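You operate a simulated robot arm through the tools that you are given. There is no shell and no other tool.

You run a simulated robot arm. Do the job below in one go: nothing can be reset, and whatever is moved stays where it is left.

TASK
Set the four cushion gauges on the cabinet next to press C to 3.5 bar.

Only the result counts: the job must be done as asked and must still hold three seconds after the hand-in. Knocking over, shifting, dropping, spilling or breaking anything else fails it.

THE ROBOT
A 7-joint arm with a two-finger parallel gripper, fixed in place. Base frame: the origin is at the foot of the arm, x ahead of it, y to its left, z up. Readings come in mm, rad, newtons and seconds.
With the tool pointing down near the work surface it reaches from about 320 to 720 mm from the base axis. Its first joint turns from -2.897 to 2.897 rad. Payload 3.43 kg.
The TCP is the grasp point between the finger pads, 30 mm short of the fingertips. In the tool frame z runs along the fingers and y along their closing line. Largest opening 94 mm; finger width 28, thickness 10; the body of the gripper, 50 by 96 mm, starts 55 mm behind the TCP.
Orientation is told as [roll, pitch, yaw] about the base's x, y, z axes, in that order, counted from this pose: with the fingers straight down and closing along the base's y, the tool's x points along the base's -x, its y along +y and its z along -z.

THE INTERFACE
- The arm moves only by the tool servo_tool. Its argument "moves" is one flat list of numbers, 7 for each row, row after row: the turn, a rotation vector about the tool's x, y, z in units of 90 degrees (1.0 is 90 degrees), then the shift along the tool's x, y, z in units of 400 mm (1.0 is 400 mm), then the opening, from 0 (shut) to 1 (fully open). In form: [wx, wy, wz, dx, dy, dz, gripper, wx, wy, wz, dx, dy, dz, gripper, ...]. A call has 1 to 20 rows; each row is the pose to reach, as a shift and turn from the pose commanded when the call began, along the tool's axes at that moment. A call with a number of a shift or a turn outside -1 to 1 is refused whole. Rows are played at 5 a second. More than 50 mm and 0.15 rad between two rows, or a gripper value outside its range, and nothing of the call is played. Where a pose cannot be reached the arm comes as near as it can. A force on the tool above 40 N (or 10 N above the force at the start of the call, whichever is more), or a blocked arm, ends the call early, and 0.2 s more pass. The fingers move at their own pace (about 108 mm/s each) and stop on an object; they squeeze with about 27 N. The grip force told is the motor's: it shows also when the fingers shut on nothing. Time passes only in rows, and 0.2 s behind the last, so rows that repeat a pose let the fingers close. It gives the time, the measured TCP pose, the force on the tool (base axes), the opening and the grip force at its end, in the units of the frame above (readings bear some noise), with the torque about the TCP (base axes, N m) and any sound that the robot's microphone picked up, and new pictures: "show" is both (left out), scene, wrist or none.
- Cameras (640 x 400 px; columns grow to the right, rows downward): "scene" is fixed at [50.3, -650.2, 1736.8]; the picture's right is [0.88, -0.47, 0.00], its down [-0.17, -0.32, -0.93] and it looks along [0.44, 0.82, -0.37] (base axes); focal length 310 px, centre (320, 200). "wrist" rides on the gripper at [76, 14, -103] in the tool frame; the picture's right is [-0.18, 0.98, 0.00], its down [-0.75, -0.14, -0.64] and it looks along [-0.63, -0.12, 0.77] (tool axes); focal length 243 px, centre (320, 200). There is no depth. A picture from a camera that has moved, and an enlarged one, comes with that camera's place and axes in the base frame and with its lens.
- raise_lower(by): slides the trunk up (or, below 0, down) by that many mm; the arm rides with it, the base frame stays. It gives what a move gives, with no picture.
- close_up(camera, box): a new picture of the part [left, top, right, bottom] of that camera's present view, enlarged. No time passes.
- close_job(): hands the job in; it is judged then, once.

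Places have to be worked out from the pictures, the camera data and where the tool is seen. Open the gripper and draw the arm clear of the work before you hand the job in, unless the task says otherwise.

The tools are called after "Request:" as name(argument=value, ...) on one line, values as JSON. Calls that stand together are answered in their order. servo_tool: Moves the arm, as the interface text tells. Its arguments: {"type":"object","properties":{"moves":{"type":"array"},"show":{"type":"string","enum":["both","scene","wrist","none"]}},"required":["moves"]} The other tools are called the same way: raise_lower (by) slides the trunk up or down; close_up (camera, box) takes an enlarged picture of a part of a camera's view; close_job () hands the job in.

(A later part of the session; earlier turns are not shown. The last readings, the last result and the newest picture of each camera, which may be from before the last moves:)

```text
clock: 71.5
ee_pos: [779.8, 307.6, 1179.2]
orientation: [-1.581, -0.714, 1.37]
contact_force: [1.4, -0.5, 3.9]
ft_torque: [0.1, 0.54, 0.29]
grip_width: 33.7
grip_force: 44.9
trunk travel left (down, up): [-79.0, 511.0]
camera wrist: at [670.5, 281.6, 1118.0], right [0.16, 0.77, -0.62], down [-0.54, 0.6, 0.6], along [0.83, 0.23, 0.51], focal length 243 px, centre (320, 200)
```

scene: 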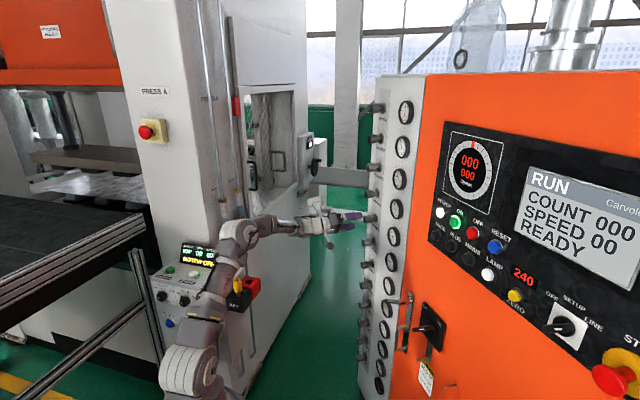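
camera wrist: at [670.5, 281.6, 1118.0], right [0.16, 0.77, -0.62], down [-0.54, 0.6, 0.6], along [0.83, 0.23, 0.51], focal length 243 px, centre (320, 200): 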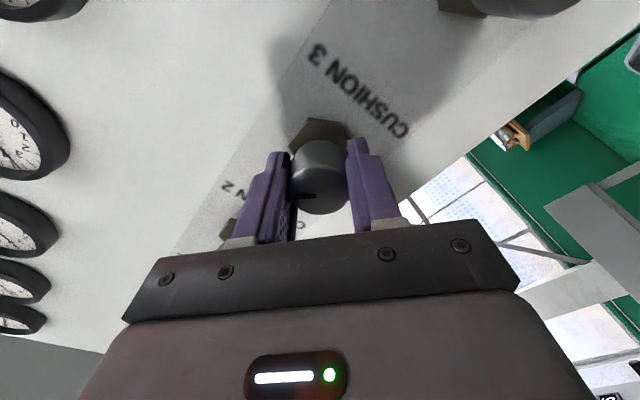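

CUSHION 3's knob is held. I turn it 86° clockwise in steps.

Request:
servo_tool(moves=[0, 0, 0.08, 0, 0, 0, 0, 0, 0, 0.16, 0, 0, 0, 0, 0, 0, 0.24, 0, 0, 0, 0, 0, 0, 0.32, 0, 0, 0, 0, 0, 0, 0.4, 0, 0, 0, 0, 0, 0, 0.48, 0, 0, 0, 0, 0, 0, 0.56, 0, 0, 0, 0, 0, 0, 0.64, 0, 0, 0, 0, 0, 0, 0.72, 0, 0, 0, 0, 0, 0, 0.8, 0, 0, 0, 0, 0, 0, 0.88, 0, 0, 0, 0, 0, 0, 0.956, 0, 0, 0, 0, 0, 0, 0.956, 0, 0, 0, 0], show="wrist")

Request:
close_up(camera="scene", box=[397, 227, 407, 247])

```text
clock: 74.2
ee_pos: [779.3, 308.5, 1181.2]
orientation: [1.582, -0.923, -1.786]
contact_force: [10.8, 3.6, 13.5]
ft_torque: [-0.07, -0.2, -1.23]
grip_width: 33.5
grip_force: 45.1
trunk travel left (down, up): [-79.0, 511.0]
camera wrist: at [691.7, 385.0, 1126.5], right [0.13, 0.66, 0.74], down [-0.75, -0.42, 0.51], along [0.65, -0.62, 0.44], focal length 243 px, centre (320, 200)
```

wrist: 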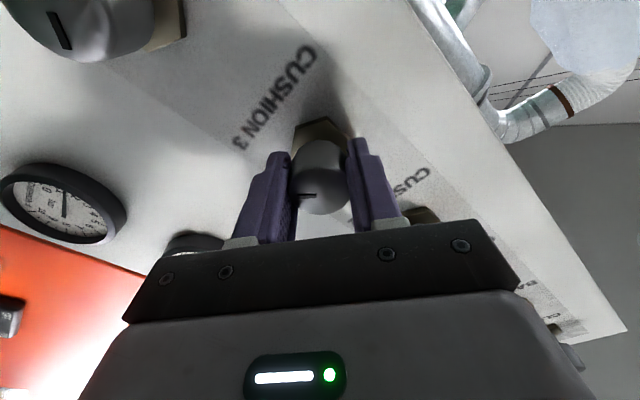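

```text
16.00 times, centred on (402, 237) of scene
camera zoom: at [50.3, -650.2, 1736.8], right [0.88, -0.47, 0.0], down [-0.17, -0.32, -0.93], along [0.44, 0.82, -0.37], focal length 4956 px, centre (-992, -392)
```

zoom: 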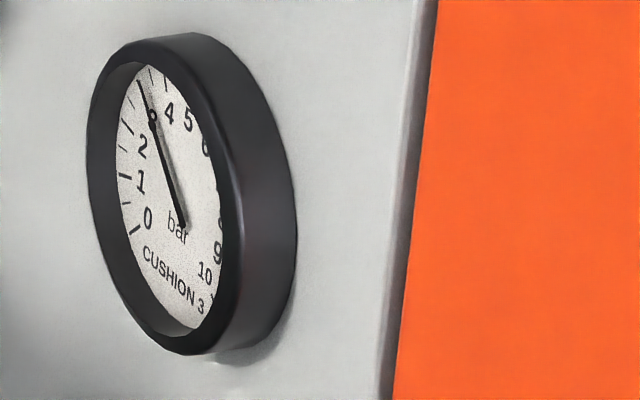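

CUSHION 3 is at about 3.27 bar. I turn 9.5° more.

Request:
servo_tool(moves=[0, 0, 0.053, 0, 0, 0, 0, 0, 0, 0.105, 0, 0, 0, 0, 0, 0, 0.105, 0, 0, 0, 0], show="none")

Request:
close_up(camera="scene", box=[397, 227, 407, 247])

```text
clock: 75.0
ee_pos: [779.4, 308.3, 1180.6]
orientation: [1.579, -0.757, -1.782]
contact_force: [11.0, 3.1, 15.8]
ft_torque: [0.06, 0.3, -0.93]
grip_width: 33.7
grip_force: 45.0
trunk travel left (down, up): [-79.0, 511.0]
```

```text
16.00 times, centred on (402, 237) of scene
camera zoom: at [50.3, -650.2, 1736.8], right [0.88, -0.47, 0.0], down [-0.17, -0.32, -0.93], along [0.44, 0.82, -0.37], focal length 4956 px, centre (-992, -392)
```

zoom: 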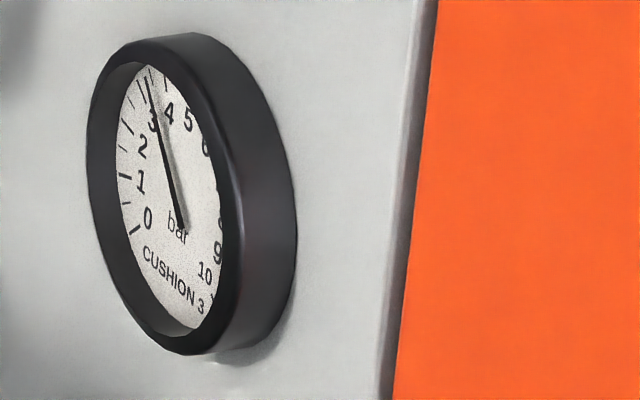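

CUSHION 3 now reads about 3.55 in the same measure as the others. I release, back off, lower the trunk by 75 mm (near its end) and turn the wrist back.

Request:
servo_tool(moves=[0, 0, 0, 0, 0, 0, 0.5, 0, 0, 0, 0, 0, 0, 1, 0, 0, 0, 0, 0, -0.05, 1, 0, 0, 0, 0, 0, -0.1, 1, 0, 0, 0, 0, 0, -0.1525, 1, 0, 0, 0, 0, 0, -0.1525, 1], show="wrist")

Request:
close_up(camera="scene", box=[397, 227, 407, 247])

Request:
raise_lower(by=-75)

Request:
servo_tool(moves=[0, 0, -0.09, 0, 0, 0, 1, 0, 0, -0.18, 0, 0, 0, 1, 0, 0, -0.27, 0, 0, 0, 1, 0, 0, -0.36, 0, 0, 0, 1, 0, 0, -0.45, 0, 0, 0, 1, 0, 0, -0.54, 0, 0, 0, 1, 0, 0, -0.63, 0, 0, 0, 1, 0, 0, -0.72, 0, 0, 0, 1, 0, 0, -0.81, 0, 0, 0, 1, 0, 0, -0.9, 0, 0, 0, 1, 0, 0, -0.98, 0, 0, 0, 1, 0, 0, -0.98, 0, 0, 0, 1], show="both")

```text
clock: 76.5
ee_pos: [719.2, 321.7, 1178.4]
orientation: [1.58, -0.76, -1.784]
contact_force: [-0.4, -0.2, -0.2]
ft_torque: [0.02, 0.01, -0.02]
grip_width: 93.8
grip_force: 0.1
trunk travel left (down, up): [-79.0, 511.0]
camera wrist: at [633.4, 405.4, 1135.7], right [0.1, 0.53, 0.84], down [-0.76, -0.5, 0.41], along [0.64, -0.68, 0.35], focal length 243 px, centre (320, 200)
```

wrist: 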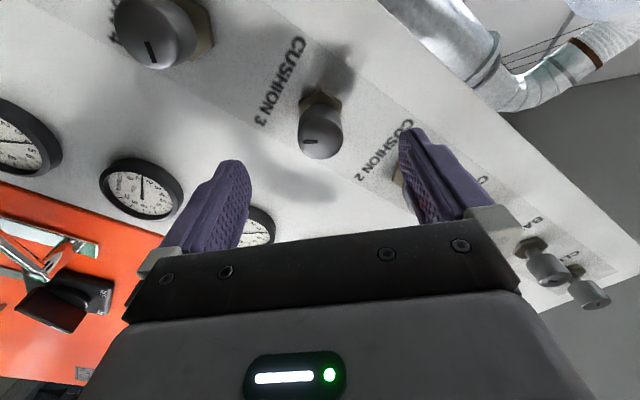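

```text
16.00 times, centred on (402, 237) of scene
camera zoom: at [50.3, -650.2, 1736.8], right [0.88, -0.47, 0.0], down [-0.17, -0.32, -0.93], along [0.44, 0.82, -0.37], focal length 4956 px, centre (-992, -392)
```

zoom: 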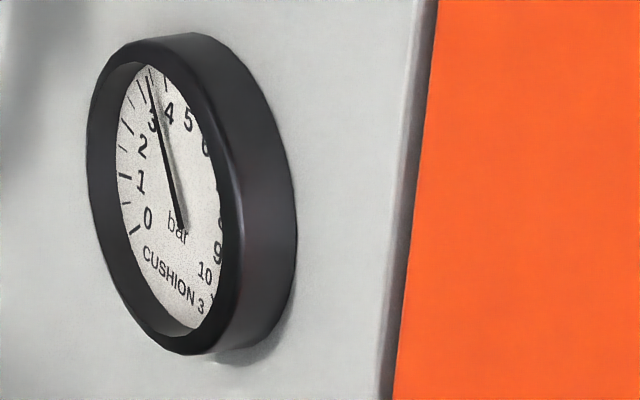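

```text
clock: 77.6
ee_pos: [719.1, 321.0, 1103.9]
orientation: [1.581, -0.761, -1.783]
contact_force: [0.2, 0.5, -1.1]
ft_torque: [0.04, -0.01, -0.02]
grip_width: 94.1
grip_force: 0.0
trunk travel left (down, up): [-4.0, 586.0]
```

```text
clock: 80.2
ee_pos: [718.8, 321.8, 1103.7]
orientation: [-1.582, -0.841, 1.374]
contact_force: [0.2, 0.2, -0.7]
ft_torque: [-0.01, -0.02, 0.0]
grip_width: 93.8
grip_force: 0.1
trunk travel left (down, up): [-4.0, 586.0]
camera wrist: at [612.3, 302.4, 1036.5], right [0.18, 0.84, -0.52], down [-0.55, 0.52, 0.65], along [0.81, 0.17, 0.55], focal length 243 px, centre (320, 200)
```

scene: 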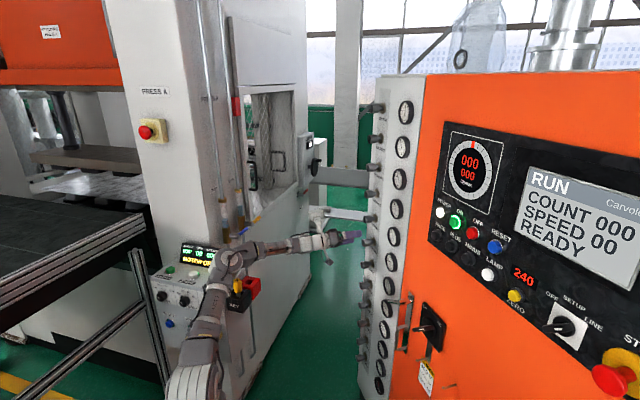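
wrist: 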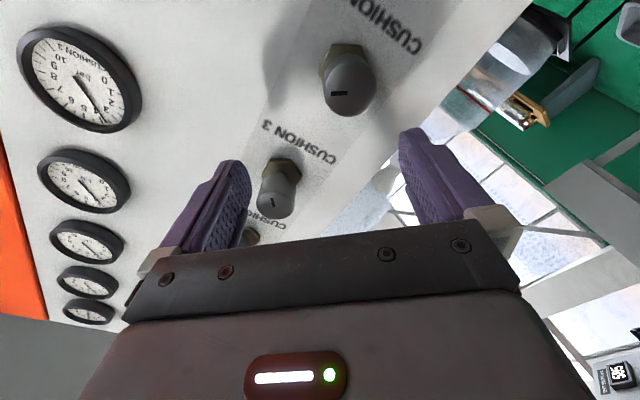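

I move the hand down 38 mm in a straight line to CUSHION 4's height and check the alignment.

Request:
servo_tool(moves=[0, 0, 0, 0.0354, 0.0317, 0, 1, 0, 0, 0, 0.0708, 0.0633, 0, 1, 0, 0, 0, 0.0708, 0.0633, 0, 1], show="wrist")

Request:
close_up(camera="wrist", box=[270, 70, 380, 170])

Request:
close_up(camera="wrist", box=[0, 30, 130, 140])

Request:
close_up(camera="scene", box=[395, 252, 405, 272])

```text
clock: 81.0
ee_pos: [720.8, 320.6, 1065.1]
orientation: [-1.58, -0.843, 1.373]
contact_force: [0.2, -0.6, -0.4]
ft_torque: [-0.02, -0.01, -0.02]
grip_width: 93.8
grip_force: 0.0
trunk travel left (down, up): [-4.0, 586.0]
camera wrist: at [612.3, 302.4, 998.2], right [0.18, 0.84, -0.52], down [-0.55, 0.52, 0.65], along [0.81, 0.17, 0.56], focal length 243 px, centre (320, 200)
```

wrist: 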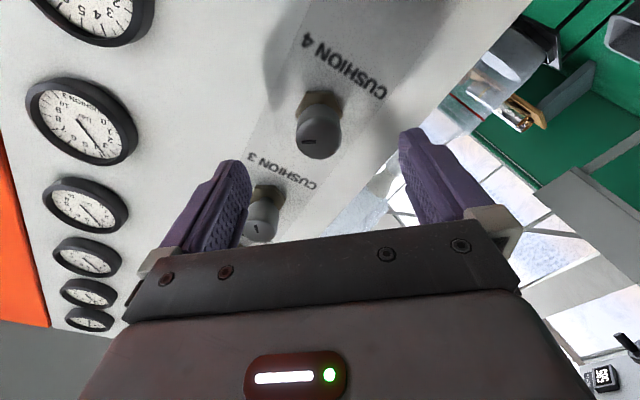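

```text
4.00 times, centred on (325, 120) of wrist
camera zoom: at [612.3, 302.4, 998.2], right [0.18, 0.84, -0.52], down [-0.55, 0.52, 0.65], along [0.81, 0.17, 0.56], focal length 970 px, centre (300, 520)
```

zoom: 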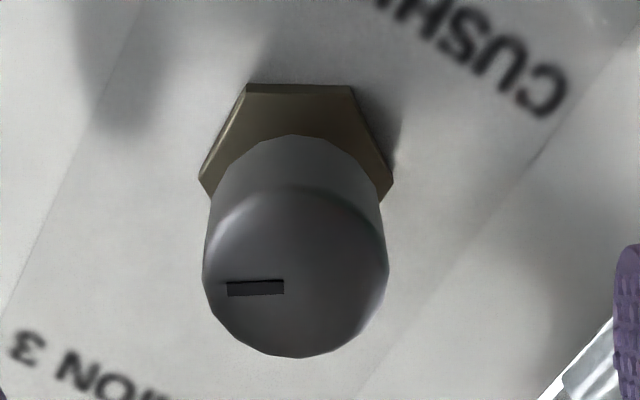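

```text
3.64 times, centred on (65, 85) of wrist
camera zoom: at [612.3, 302.4, 998.2], right [0.18, 0.84, -0.52], down [-0.55, 0.52, 0.65], along [0.81, 0.17, 0.56], focal length 882 px, centre (1247, 618)
```

zoom: 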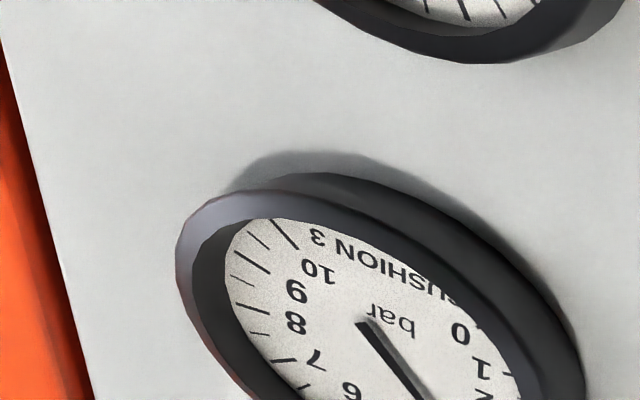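

```text
16.00 times, centred on (400, 262) of scene
camera zoom: at [50.3, -650.2, 1736.8], right [0.88, -0.47, 0.0], down [-0.17, -0.32, -0.93], along [0.44, 0.82, -0.37], focal length 4956 px, centre (-960, -792)
```

zoom: 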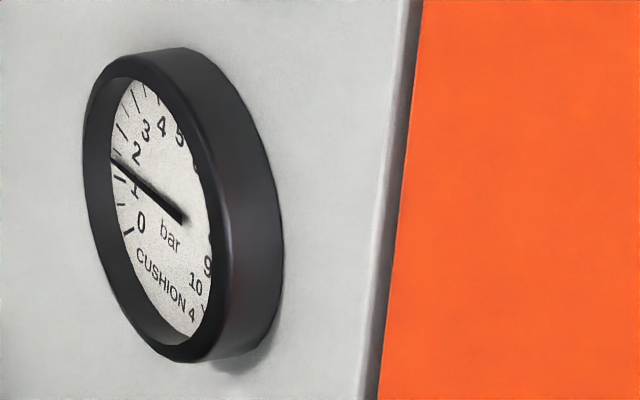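

CUSHION 4's knob is centred; its gauge reads about 1.34 bar. I advance, grip, and then turn 80°.

Request:
servo_tool(moves=[0, 0, 0, 0, 0, 0.05, 1, 0, 0, 0, 0, 0, 0.1, 1, 0, 0, 0, 0, 0, 0.14, 1, 0, 0, 0, 0, 0, 0.1525, 1, 0, 0, 0, 0, 0, 0.1525, 0.5, 0, 0, 0, 0, 0, 0.1525, 0.3, 0, 0, 0, 0, 0, 0.1525, 0, 0, 0, 0, 0, 0, 0.1525, 0], show="wrist")

Request:
servo_tool(moves=[0, 0, 0.08, 0, 0, 0, 0, 0, 0, 0.16, 0, 0, 0, 0, 0, 0, 0.24, 0, 0, 0, 0, 0, 0, 0.32, 0, 0, 0, 0, 0, 0, 0.4, 0, 0, 0, 0, 0, 0, 0.48, 0, 0, 0, 0, 0, 0, 0.56, 0, 0, 0, 0, 0, 0, 0.64, 0, 0, 0, 0, 0, 0, 0.72, 0, 0, 0, 0, 0, 0, 0.8, 0, 0, 0, 0, 0, 0, 0.87, 0, 0, 0, 0, 0, 0, 0.87, 0, 0, 0, 0], show="wrist")

Request:
close_up(camera="scene", box=[395, 252, 405, 272])

```text
clock: 82.8
ee_pos: [778.7, 308.6, 1066.6]
orientation: [-1.581, -0.843, 1.375]
contact_force: [0.7, -1.7, 2.7]
ft_torque: [0.11, 0.56, 0.24]
grip_width: 33.5
grip_force: 44.6
trunk travel left (down, up): [-4.0, 586.0]
camera wrist: at [672.6, 289.6, 999.7], right [0.18, 0.84, -0.52], down [-0.55, 0.52, 0.65], along [0.81, 0.17, 0.56], focal length 243 px, centre (320, 200)
```

wrist: 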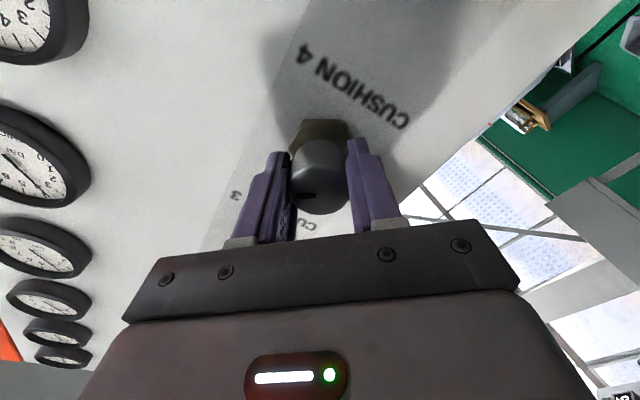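

```text
clock: 84.7
ee_pos: [779.8, 307.6, 1068.6]
orientation: [1.565, -1.196, -1.761]
contact_force: [1.3, 13.1, -32.7]
ft_torque: [0.38, 1.78, -1.21]
grip_width: 33.3
grip_force: 44.8
trunk travel left (down, up): [-4.0, 586.0]
stopped in row 9: the force on the tool passed its limit at 46 N (the readings are from after the stop); the commanded pose is now the measured one
camera wrist: at [687.8, 367.6, 1003.2], right [0.17, 0.83, 0.53], down [-0.71, -0.27, 0.65], along [0.69, -0.48, 0.54], focal length 243 px, centre (320, 200)
```

wrist: 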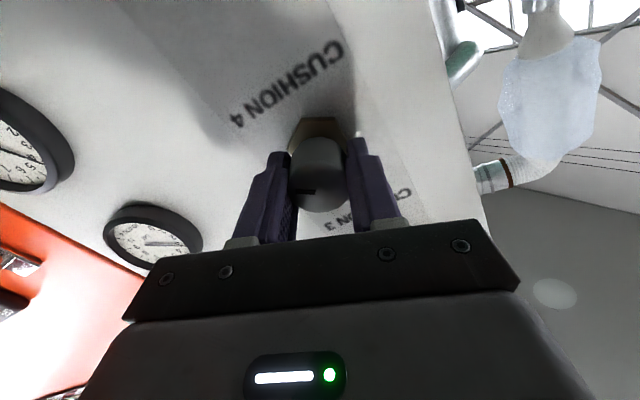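

```text
16.00 times, centred on (400, 262) of scene
camera zoom: at [50.3, -650.2, 1736.8], right [0.88, -0.47, 0.0], down [-0.17, -0.32, -0.93], along [0.44, 0.82, -0.37], focal length 4956 px, centre (-960, -792)
```

zoom: 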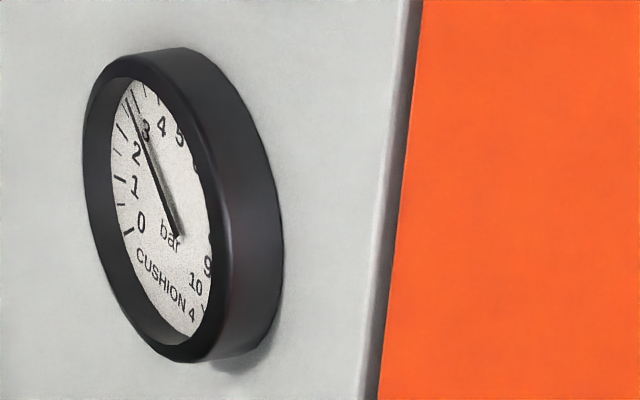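

The call stopped at 46 N after about 63°; the gauge is near 2.97 bar. I look at the scene to see whether the arm touches something before going on.

Request:
close_up(camera="scene", box=[140, 180, 400, 345])

Request:
close_up(camera="scene", box=[330, 210, 410, 260])

```text
2.42 times, centred on (270, 262) of scene
camera zoom: at [50.3, -650.2, 1736.8], right [0.88, -0.47, 0.0], down [-0.17, -0.32, -0.93], along [0.44, 0.82, -0.37], focal length 751 px, centre (441, 48)
```

zoom: 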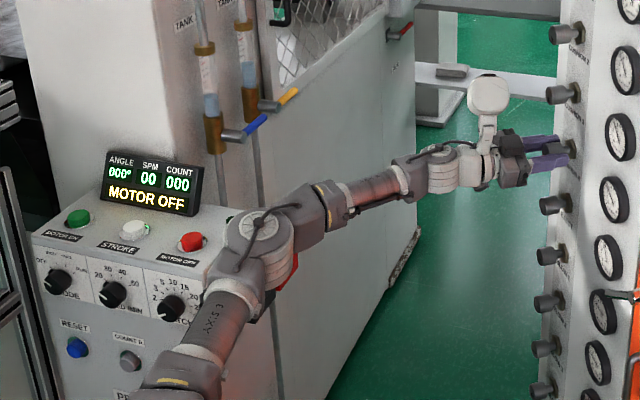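

```text
8.00 times, centred on (370, 235) of scene
camera zoom: at [50.3, -650.2, 1736.8], right [0.88, -0.47, 0.0], down [-0.17, -0.32, -0.93], along [0.44, 0.82, -0.37], focal length 2478 px, centre (-80, -80)
```

zoom: 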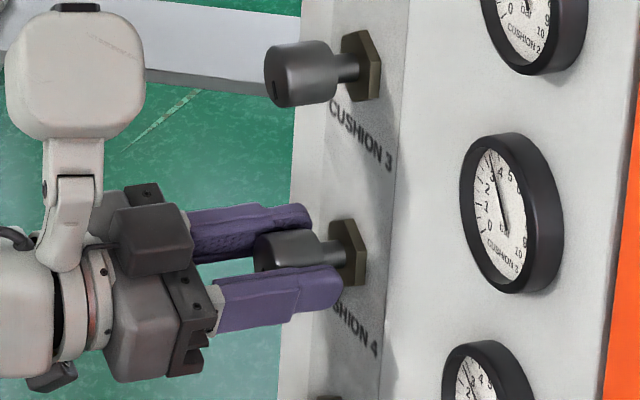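

The arm is clear of everything; the load comes from the hand riding about 2 mm too high on the knob. I move it down about 2 mm and check the force.

Request:
servo_tool(moves=[0, 0, 0, 0.003, 0.0001, 0, 0, 0, 0, 0, 0.0062, 0.0002, 0, 0, 0, 0, 0, 0.0062, 0.0002, 0, 0], show="none")

```text
clock: 85.3
ee_pos: [780.0, 307.0, 1068.5]
orientation: [1.558, -1.188, -1.754]
contact_force: [2.6, 9.9, -35.8]
ft_torque: [0.42, 1.79, -1.01]
grip_width: 33.0
grip_force: 45.4
trunk travel left (down, up): [-4.0, 586.0]
stopped in row 2: the force on the tool passed its limit at 46 N (the readings are from after the stop); the commanded pose is now the measured one
```

Moving down made it slightly worse, so the grip itself is strained. I release the knob to relax and look at where the hand settles.

Request:
servo_tool(moves=[0, 0, 0, 0, 0, 0, 0.5, 0, 0, 0, 0, 0, 0, 1, 0, 0, 0, 0, 0, 0, 1], show="both")

Request:
close_up(camera="scene", box=[395, 252, 405, 272])

Request:
close_up(camera="wrist", box=[250, 100, 410, 230])

```text
clock: 86.1
ee_pos: [776.1, 306.2, 1076.4]
orientation: [1.582, -1.189, -1.775]
contact_force: [0.1, -0.4, 0.1]
ft_torque: [-0.02, -0.02, 0.03]
grip_width: 93.9
grip_force: 0.1
trunk travel left (down, up): [-4.0, 586.0]
camera wrist: at [685.5, 366.4, 1009.0], right [0.16, 0.83, 0.54], down [-0.71, -0.28, 0.64], along [0.68, -0.49, 0.54], focal length 243 px, centre (320, 200)
```

scene: 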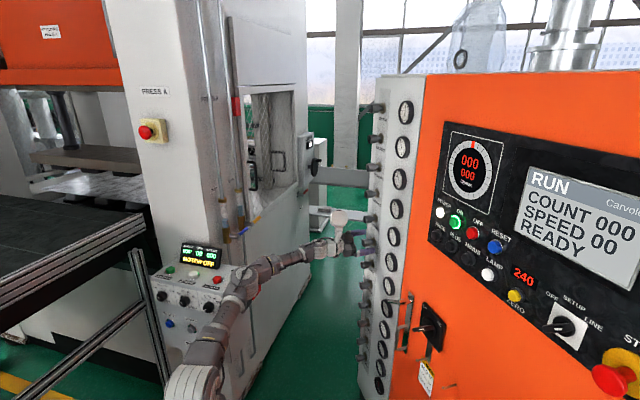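
wrist: 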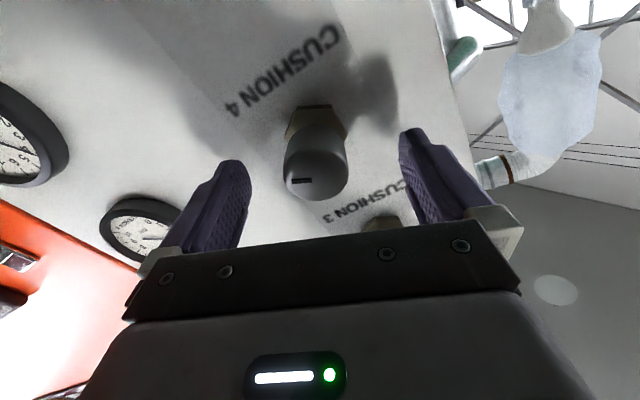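

```text
16.00 times, centred on (400, 262) of scene
camera zoom: at [50.3, -650.2, 1736.8], right [0.88, -0.47, 0.0], down [-0.17, -0.32, -0.93], along [0.44, 0.82, -0.37], focal length 4956 px, centre (-960, -792)
```

zoom: 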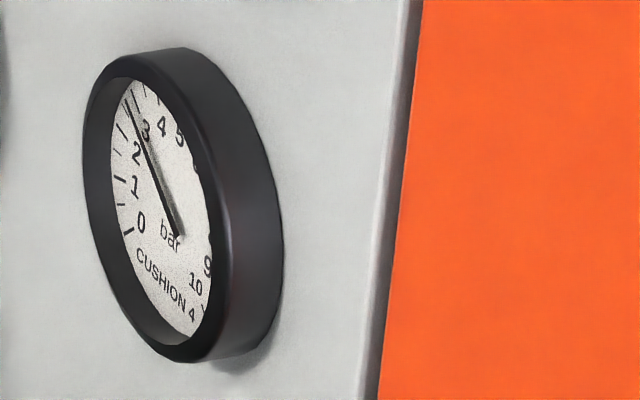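

```text
3.08 times, centred on (330, 165) of wrist
camera zoom: at [685.5, 366.4, 1009.0], right [0.16, 0.83, 0.54], down [-0.71, -0.28, 0.64], along [0.68, -0.49, 0.54], focal length 746 px, centre (289, 308)
```

zoom: 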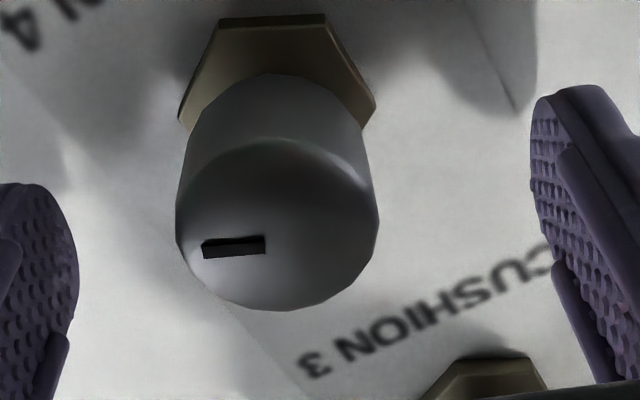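

After release the hand sprang up 8 mm, so the arm posture was blocked or limited. I check the elbow region near the KEY switch for contact.

Request:
close_up(camera="scene", box=[200, 240, 300, 340])

Request:
close_up(camera="scene", box=[150, 280, 280, 400])

```text
4.00 times, centred on (250, 290) of scene
camera zoom: at [50.3, -650.2, 1736.8], right [0.88, -0.47, 0.0], down [-0.17, -0.32, -0.93], along [0.44, 0.82, -0.37], focal length 1239 px, centre (600, -160)
```

zoom: 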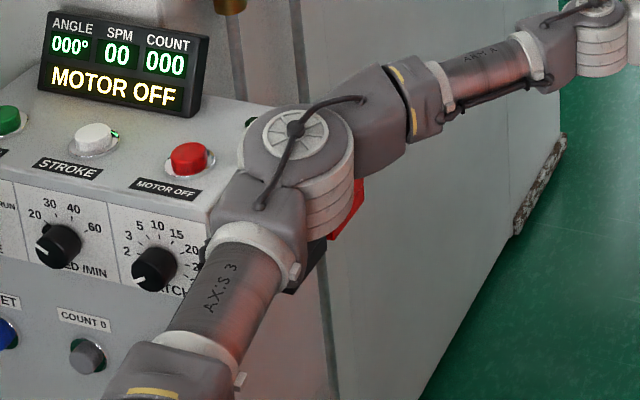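

```text
3.33 times, centred on (215, 340) of scene
camera zoom: at [50.3, -650.2, 1736.8], right [0.88, -0.47, 0.0], down [-0.17, -0.32, -0.93], along [0.44, 0.82, -0.37], focal length 1033 px, centre (670, -267)
```

zoom: 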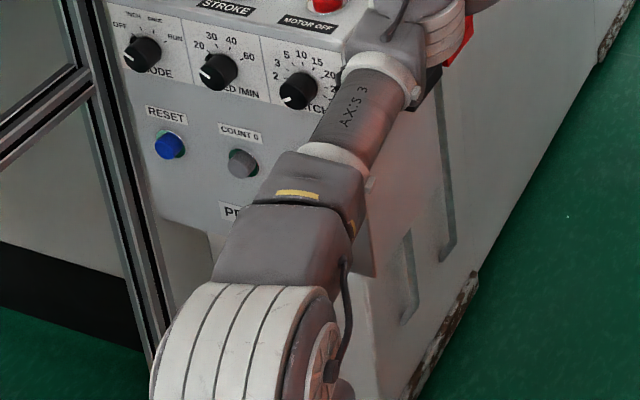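

The elbow hangs very close to the KEY switch of press A's console in this posture, so I must lift it away. With the fingers open and clear of the knobs, I raise the trunk by 60 mm straight up.

Request:
raise_lower(by=60)

Request:
close_up(camera="scene", box=[200, 220, 300, 320])

Request:
close_up(camera="scene", box=[330, 190, 410, 270])

```text
clock: 87.1
ee_pos: [778.4, 313.3, 1125.9]
orientation: [1.569, -1.202, -1.765]
contact_force: [-0.6, -0.5, 0.5]
ft_torque: [0.0, 0.0, -0.02]
grip_width: 94.2
grip_force: 0.1
trunk travel left (down, up): [-64.0, 526.0]
```

```text
4.00 times, centred on (250, 270) of scene
camera zoom: at [50.3, -650.2, 1736.8], right [0.88, -0.47, 0.0], down [-0.17, -0.32, -0.93], along [0.44, 0.82, -0.37], focal length 1239 px, centre (600, -80)
```

zoom: 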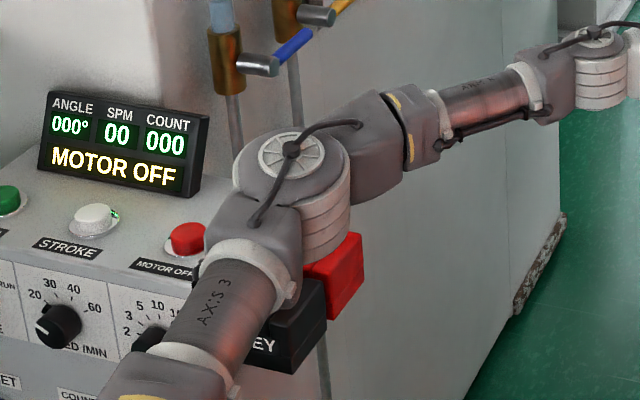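

```text
5.00 times, centred on (370, 230) of scene
camera zoom: at [50.3, -650.2, 1736.8], right [0.88, -0.47, 0.0], down [-0.17, -0.32, -0.93], along [0.44, 0.82, -0.37], focal length 1549 px, centre (70, 50)
```

zoom: 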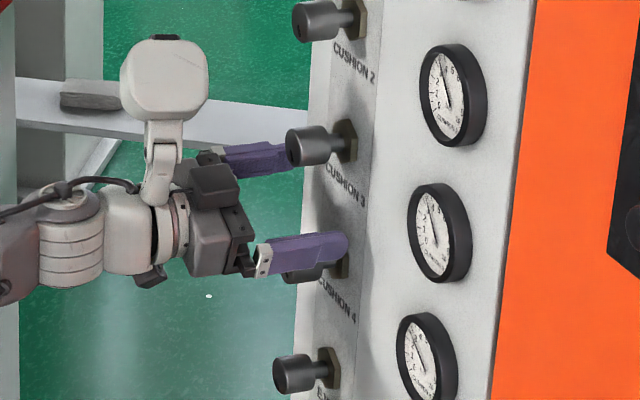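

The hand settled 10 mm lower relative to the trunk, confirming the elbow had been leaning on the KEY switch; it is free now. I retreat the hand straight back from the panel.

Request:
servo_tool(moves=[0, 0, 0, 0, 0, -0.05, 1, 0, 0, 0, 0, 0, -0.1, 1, 0, 0, 0, 0, 0, -0.1525, 1, 0, 0, 0, 0, 0, -0.2, 1], show="scene")

Request:
close_up(camera="scene", box=[200, 220, 300, 320])

```text
clock: 88.1
ee_pos: [699.1, 329.1, 1125.5]
orientation: [1.573, -1.203, -1.769]
contact_force: [0.0, 0.0, -0.5]
ft_torque: [-0.01, 0.01, 0.01]
grip_width: 94.2
grip_force: 0.0
trunk travel left (down, up): [-64.0, 526.0]
```

scene: 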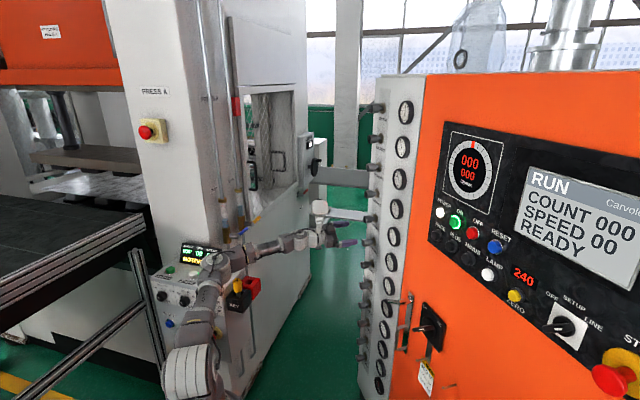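

```text
4.00 times, centred on (250, 270) of scene
camera zoom: at [50.3, -650.2, 1736.8], right [0.88, -0.47, 0.0], down [-0.17, -0.32, -0.93], along [0.44, 0.82, -0.37], focal length 1239 px, centre (600, -80)
```

zoom: 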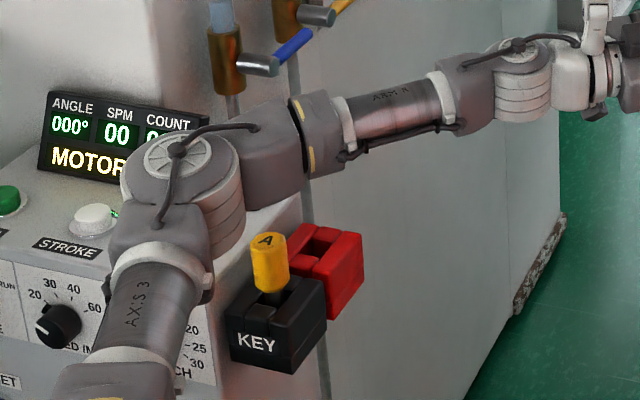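

The yellow key and KEY switch stand exactly where they were, so nothing was shifted. The elbow is still close to the console, so I raise the trunk another 60 mm and roll the wrist back, which swings the elbow up and away.

Request:
raise_lower(by=60)

Request:
servo_tool(moves=[0, 0, -0.09, 0, 0, 0, 1, 0, 0, -0.18, 0, 0, 0, 1, 0, 0, -0.27, 0, 0, 0, 1, 0, 0, -0.36, 0, 0, 0, 1, 0, 0, -0.45, 0, 0, 0, 1, 0, 0, -0.54, 0, 0, 0, 1, 0, 0, -0.63, 0, 0, 0, 1, 0, 0, -0.72, 0, 0, 0, 1, 0, 0, -0.81, 0, 0, 0, 1, 0, 0, -0.9, 0, 0, 0, 1, 0, 0, -0.98, 0, 0, 0, 1, 0, 0, -0.98, 0, 0, 0, 1], show="both")

Request:
close_up(camera="scene", box=[160, 180, 320, 320])

```text
clock: 89.1
ee_pos: [700.2, 329.0, 1185.6]
orientation: [1.573, -1.201, -1.768]
contact_force: [-0.4, 0.4, 0.6]
ft_torque: [0.0, 0.02, 0.01]
grip_width: 93.9
grip_force: 0.0
trunk travel left (down, up): [-124.0, 466.0]
```

```text
clock: 91.7
ee_pos: [699.8, 329.2, 1185.6]
orientation: [-1.571, -0.401, 1.374]
contact_force: [-0.6, 0.4, -0.4]
ft_torque: [0.04, -0.02, -0.02]
grip_width: 94.0
grip_force: 0.1
trunk travel left (down, up): [-124.0, 466.0]
camera wrist: at [588.7, 284.8, 1142.8], right [0.11, 0.54, -0.83], down [-0.51, 0.75, 0.42], along [0.86, 0.38, 0.35], focal length 243 px, centre (320, 200)
```

scene: 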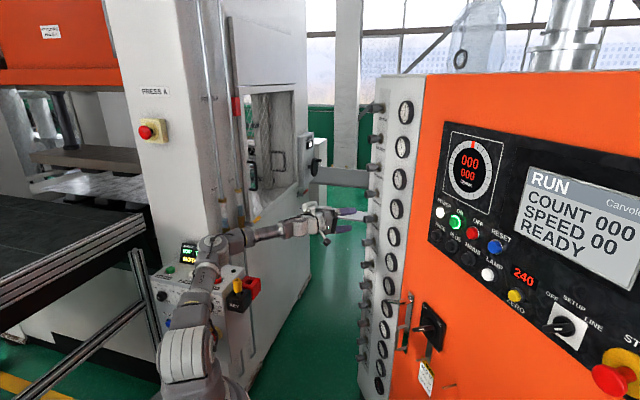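
wrist: 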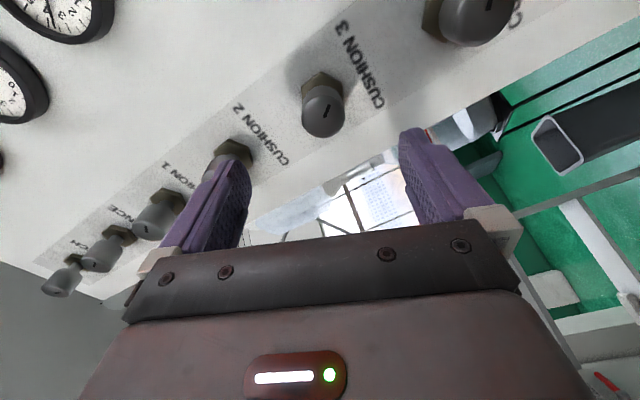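

```text
2.86 times, centred on (240, 250) of scene
camera zoom: at [50.3, -650.2, 1736.8], right [0.88, -0.47, 0.0], down [-0.17, -0.32, -0.93], along [0.44, 0.82, -0.37], focal length 885 px, centre (549, 57)
```

zoom: 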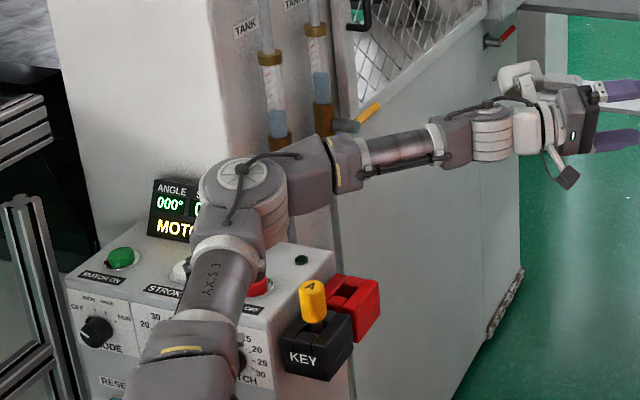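

At roll −67° the elbow is well up and clear of the console. I lower the trunk 40 mm and then bring the hand down in front of CUSHION 4 with this wrist roll, since only about 20° of turn is still needed.

Request:
raise_lower(by=-40)

Request:
servo_tool(moves=[0, 0, 0, 0.0288, 0.0598, 0.0167, 1, 0, 0, 0, 0.0577, 0.1197, 0.0333, 1, 0, 0, 0, 0.0865, 0.1795, 0.05, 1, 0, 0, 0, 0.0865, 0.1795, 0.05, 1], show="both")

Request:
close_up(camera="wrist", box=[270, 70, 380, 170])

Request:
close_up(camera="scene", box=[160, 180, 320, 320])

Request:
close_up(camera="scene", box=[395, 252, 405, 272])

```text
clock: 92.5
ee_pos: [700.5, 329.8, 1145.5]
orientation: [-1.57, -0.402, 1.374]
contact_force: [0.1, -0.5, 1.3]
ft_torque: [0.01, 0.02, 0.01]
grip_width: 94.4
grip_force: 0.0
trunk travel left (down, up): [-84.0, 506.0]
```

```text
clock: 93.5
ee_pos: [718.4, 319.6, 1069.9]
orientation: [-1.572, -0.406, 1.377]
contact_force: [0.1, -0.2, 0.4]
ft_torque: [-0.02, -0.04, -0.02]
grip_width: 94.1
grip_force: 0.1
trunk travel left (down, up): [-84.0, 506.0]
camera wrist: at [606.1, 275.9, 1026.3], right [0.11, 0.55, -0.83], down [-0.51, 0.75, 0.43], along [0.85, 0.37, 0.36], focal length 243 px, centre (320, 200)
```

scene: 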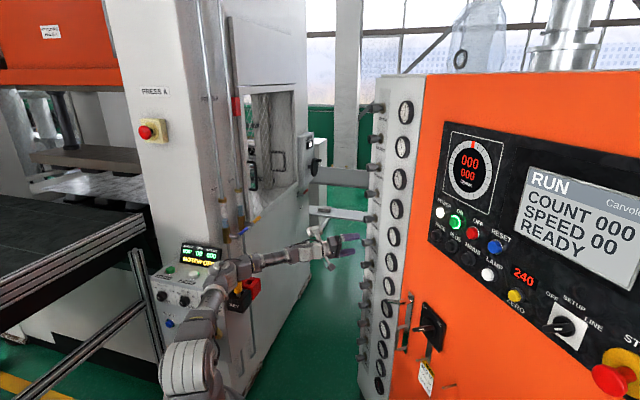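
wrist: 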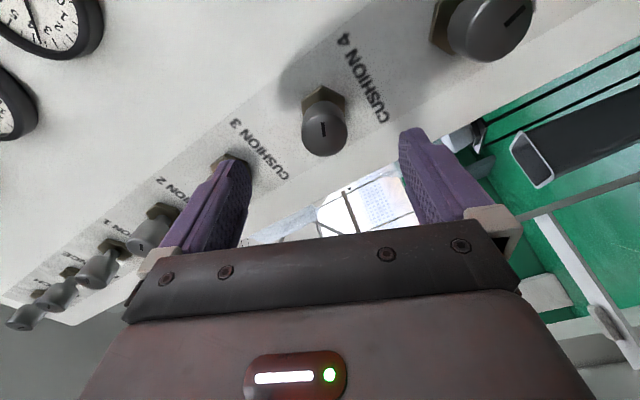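

```text
4.00 times, centred on (325, 120) of wrist
camera zoom: at [606.1, 275.9, 1026.3], right [0.11, 0.55, -0.83], down [-0.51, 0.75, 0.43], along [0.85, 0.37, 0.36], focal length 970 px, centre (300, 520)
```

zoom: 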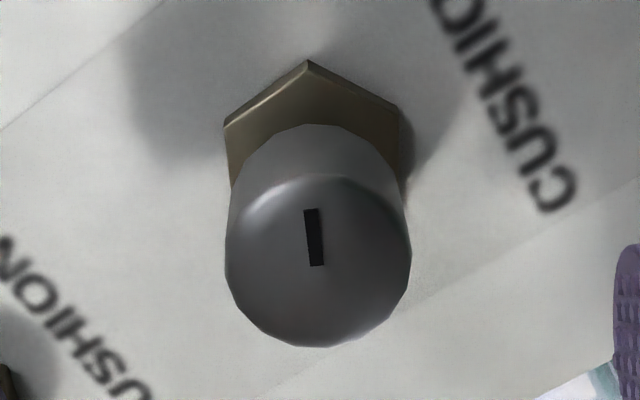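

```text
2.86 times, centred on (240, 250) of scene
camera zoom: at [50.3, -650.2, 1736.8], right [0.88, -0.47, 0.0], down [-0.17, -0.32, -0.93], along [0.44, 0.82, -0.37], focal length 885 px, centre (549, 57)
```

zoom: 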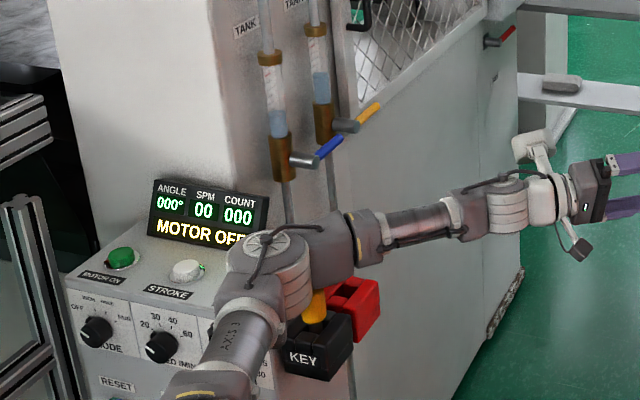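

```text
16.00 times, centred on (400, 262) of scene
camera zoom: at [50.3, -650.2, 1736.8], right [0.88, -0.47, 0.0], down [-0.17, -0.32, -0.93], along [0.44, 0.82, -0.37], focal length 4956 px, centre (-960, -792)
```

zoom: 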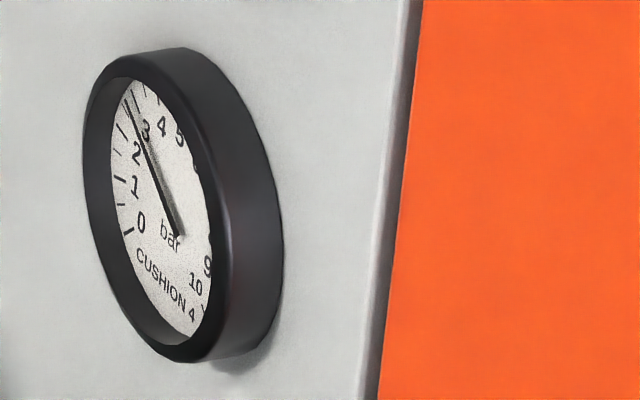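

The hand reads 4 mm higher than commanded, so I read again without moving to see whether it settles.

Request:
servo_tool(moves=[0, 0, 0, 0, 0, 0, 1, 0, 0, 0, 0, 0, 0, 1, 0, 0, 0, 0, 0, 0, 1], show="none")

Request:
close_up(camera="scene", box=[205, 245, 265, 315])

```text
clock: 94.3
ee_pos: [717.0, 317.9, 1069.8]
orientation: [-1.575, -0.403, 1.377]
contact_force: [0.9, -0.2, 0.2]
ft_torque: [0.01, 0.0, -0.02]
grip_width: 94.0
grip_force: 0.1
trunk travel left (down, up): [-84.0, 506.0]
```

```text
5.71 times, centred on (235, 280) of scene
camera zoom: at [50.3, -650.2, 1736.8], right [0.88, -0.47, 0.0], down [-0.17, -0.32, -0.93], along [0.44, 0.82, -0.37], focal length 1770 px, centre (806, -257)
```

zoom: 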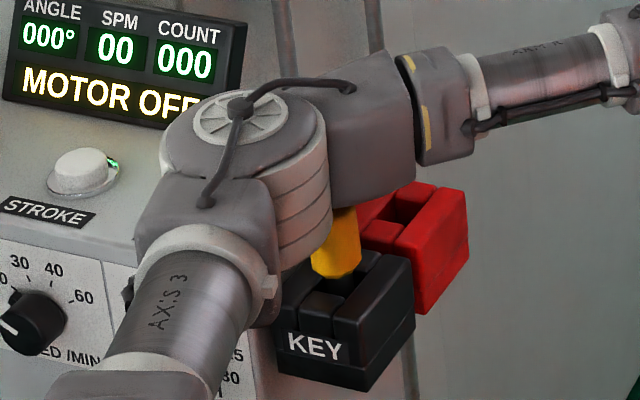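

The steady offset (up and toward −y) means the elbow is again resting on the yellow key. I lift the trunk 70 mm at once to take it off; the fingers are open and in front of the knobs.

Request:
raise_lower(by=70)

Request:
close_up(camera="scene", box=[205, 235, 265, 305])

```text
clock: 95.4
ee_pos: [720.1, 321.4, 1136.3]
orientation: [-1.571, -0.401, 1.376]
contact_force: [0.2, 1.0, -0.1]
ft_torque: [-0.02, 0.0, -0.03]
grip_width: 93.9
grip_force: 0.0
trunk travel left (down, up): [-154.0, 436.0]
```

```text
5.71 times, centred on (235, 270) of scene
camera zoom: at [50.3, -650.2, 1736.8], right [0.88, -0.47, 0.0], down [-0.17, -0.32, -0.93], along [0.44, 0.82, -0.37], focal length 1770 px, centre (806, -200)
```

zoom: 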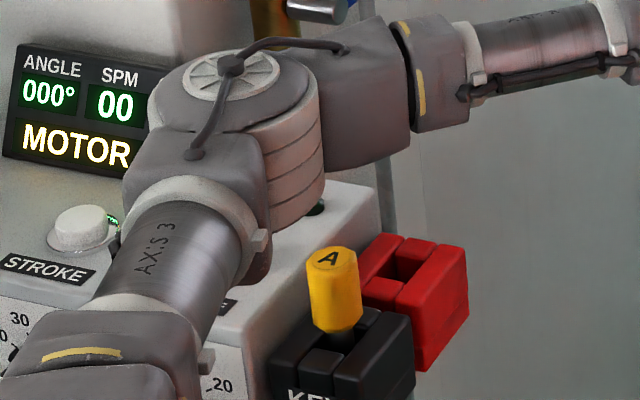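

The key is undisturbed and the arm is free again. I move the hand back up to the usual arm-to-trunk height and roll used for the other knobs, to see whether the elbow returns to its normal raised posture.

Request:
servo_tool(moves=[0, 0, 0.07, -0.0288, -0.0679, 0, 1, 0, 0, 0.14, -0.0577, -0.1358, 0, 1, 0, 0, 0.21, -0.0865, -0.2036, 0, 1, 0, 0, 0.28, -0.1153, -0.2715, 0, 1, 0, 0, 0.28, -0.1153, -0.2715, 0, 1], show="both")

Request:
close_up(camera="scene", box=[160, 160, 320, 300])

```text
clock: 96.6
ee_pos: [719.0, 321.1, 1255.0]
orientation: [-1.571, -0.841, 1.375]
contact_force: [0.4, -0.5, 0.3]
ft_torque: [0.02, 0.04, -0.01]
grip_width: 94.0
grip_force: 0.0
trunk travel left (down, up): [-154.0, 436.0]
camera wrist: at [612.3, 301.9, 1188.0], right [0.17, 0.84, -0.52], down [-0.55, 0.51, 0.66], along [0.82, 0.18, 0.55], focal length 243 px, centre (320, 200)
```

scene: 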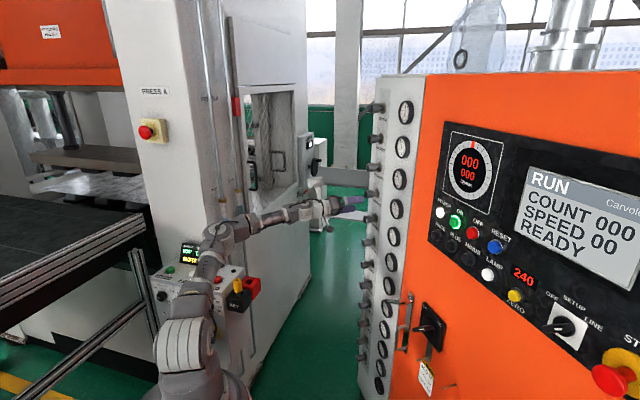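
wrist: 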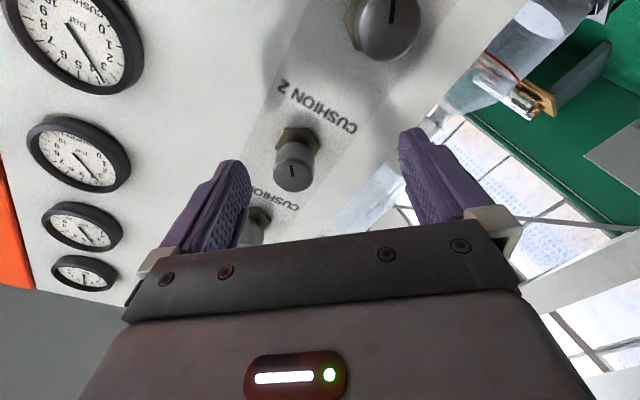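

```text
2.86 times, centred on (240, 230) of scene
camera zoom: at [50.3, -650.2, 1736.8], right [0.88, -0.47, 0.0], down [-0.17, -0.32, -0.93], along [0.44, 0.82, -0.37], focal length 885 px, centre (549, 114)
```

zoom: 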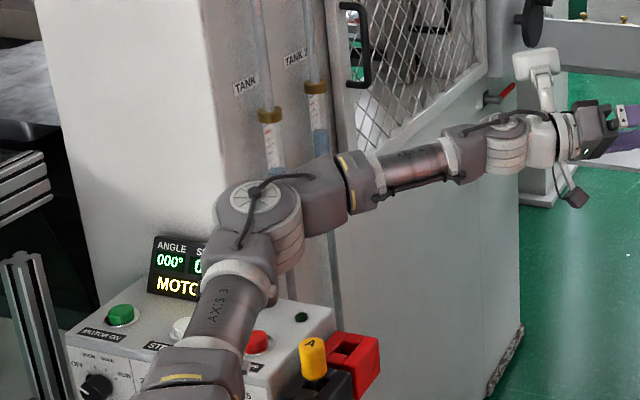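

The elbow posture has drifted to the left/down side compared with before, which is why it meets the key. I back off 60 mm, raise the trunk to its starting height for free space, and try a roll loop there to swing the elbow back up.

Request:
servo_tool(moves=[0, 0, 0, 0, 0, -0.075, 1, 0, 0, 0, 0, 0, -0.15, 1], show="none")

Request:
raise_lower(by=151)

Request:
servo_tool(moves=[0, 0, 0.09, 0, 0, 0, 1, 0, 0, 0.18, 0, 0, 0, 1, 0, 0, 0.27, 0, 0, 0, 1, 0, 0, 0.36, 0, 0, 0, 1, 0, 0, 0.45, 0, 0, 0, 1], show="scene")

```text
clock: 97.2
ee_pos: [660.9, 333.9, 1254.1]
orientation: [-1.572, -0.843, 1.376]
contact_force: [1.0, 0.2, 0.3]
ft_torque: [0.05, 0.01, 0.01]
grip_width: 94.3
grip_force: 0.1
trunk travel left (down, up): [-154.0, 436.0]
```

```text
clock: 99.0
ee_pos: [661.2, 334.3, 1404.6]
orientation: [-1.57, -0.84, 1.376]
contact_force: [-0.2, -0.3, 0.6]
ft_torque: [0.02, -0.01, 0.02]
grip_width: 93.8
grip_force: 0.2
trunk travel left (down, up): [-305.0, 285.0]
```

```text
clock: 100.2
ee_pos: [661.5, 334.1, 1406.2]
orientation: [-1.569, -1.549, 1.371]
contact_force: [0.1, 0.1, 0.2]
ft_torque: [0.0, 0.0, 0.02]
grip_width: 93.8
grip_force: 0.0
trunk travel left (down, up): [-305.0, 285.0]
```

scene: 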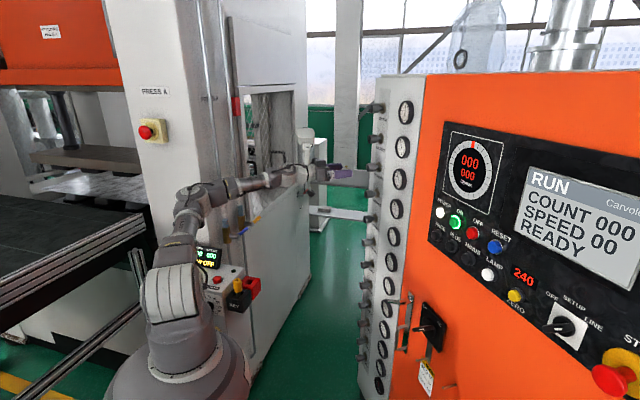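

At this roll the elbow is clearly swung to the left. I roll the wrist back the other way by 88° in free space to see how the elbow responds.

Request:
servo_tool(moves=[0, 0, -0.09, 0, 0, 0, 1, 0, 0, -0.18, 0, 0, 0, 1, 0, 0, -0.27, 0, 0, 0, 1, 0, 0, -0.36, 0, 0, 0, 1, 0, 0, -0.45, 0, 0, 0, 1, 0, 0, -0.54, 0, 0, 0, 1, 0, 0, -0.63, 0, 0, 0, 1, 0, 0, -0.72, 0, 0, 0, 1, 0, 0, -0.81, 0, 0, 0, 1, 0, 0, -0.9, 0, 0, 0, 1, 0, 0, -0.98, 0, 0, 0, 1], show="scene")

```text
clock: 102.6
ee_pos: [661.4, 334.2, 1404.8]
orientation: [-1.57, -0.009, 1.376]
contact_force: [0.2, -0.2, -0.4]
ft_torque: [-0.01, 0.01, 0.01]
grip_width: 94.1
grip_force: 0.0
trunk travel left (down, up): [-305.0, 285.0]
```

scene: 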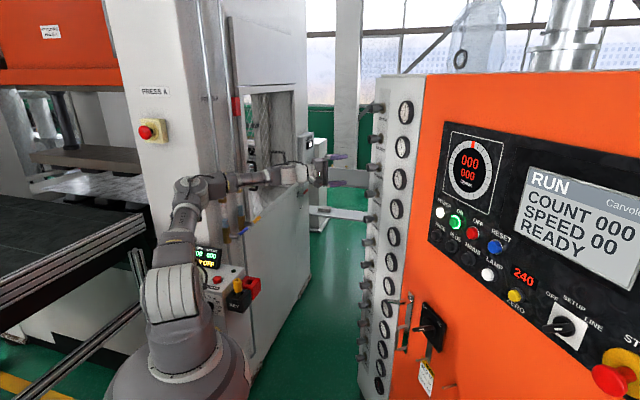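

Rolling this way lifts the elbow slightly. I now use a higher trunk position (−120 mm) so the elbow stays above the key, and bring the hand down with the arm in two stages, checking clearance.

Request:
raise_lower(by=-120)

Request:
servo_tool(moves=[0, 0, 0, 0, 0.09, 0, 1, 0, 0, 0, 0, 0.18, 0, 1, 0, 0, 0, 0, 0.275, 0, 1, 0, 0, 0, 0, 0.275, 0, 1], show="scene")

Request:
close_up(camera="scene", box=[160, 180, 320, 320])

```text
clock: 104.1
ee_pos: [661.5, 334.1, 1285.1]
orientation: [-1.569, -0.008, 1.374]
contact_force: [0.0, 0.0, -0.5]
ft_torque: [-0.02, 0.0, -0.01]
grip_width: 93.8
grip_force: 0.1
trunk travel left (down, up): [-185.0, 405.0]
```

```text
clock: 105.1
ee_pos: [661.3, 334.5, 1175.2]
orientation: [-1.572, -0.009, 1.374]
contact_force: [-0.1, 1.1, -0.5]
ft_torque: [0.03, -0.03, -0.03]
grip_width: 94.0
grip_force: 0.0
trunk travel left (down, up): [-185.0, 405.0]
```

scene: 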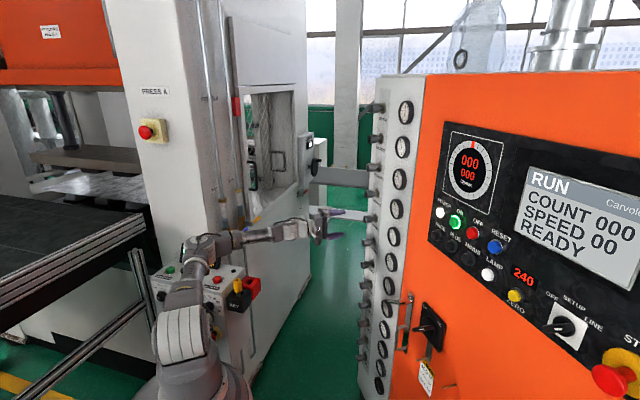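

```text
2.86 times, centred on (240, 250) of scene
camera zoom: at [50.3, -650.2, 1736.8], right [0.88, -0.47, 0.0], down [-0.17, -0.32, -0.93], along [0.44, 0.82, -0.37], focal length 885 px, centre (549, 57)
```

zoom: 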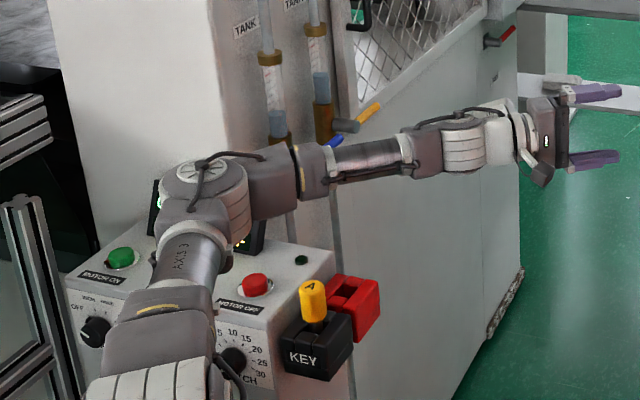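

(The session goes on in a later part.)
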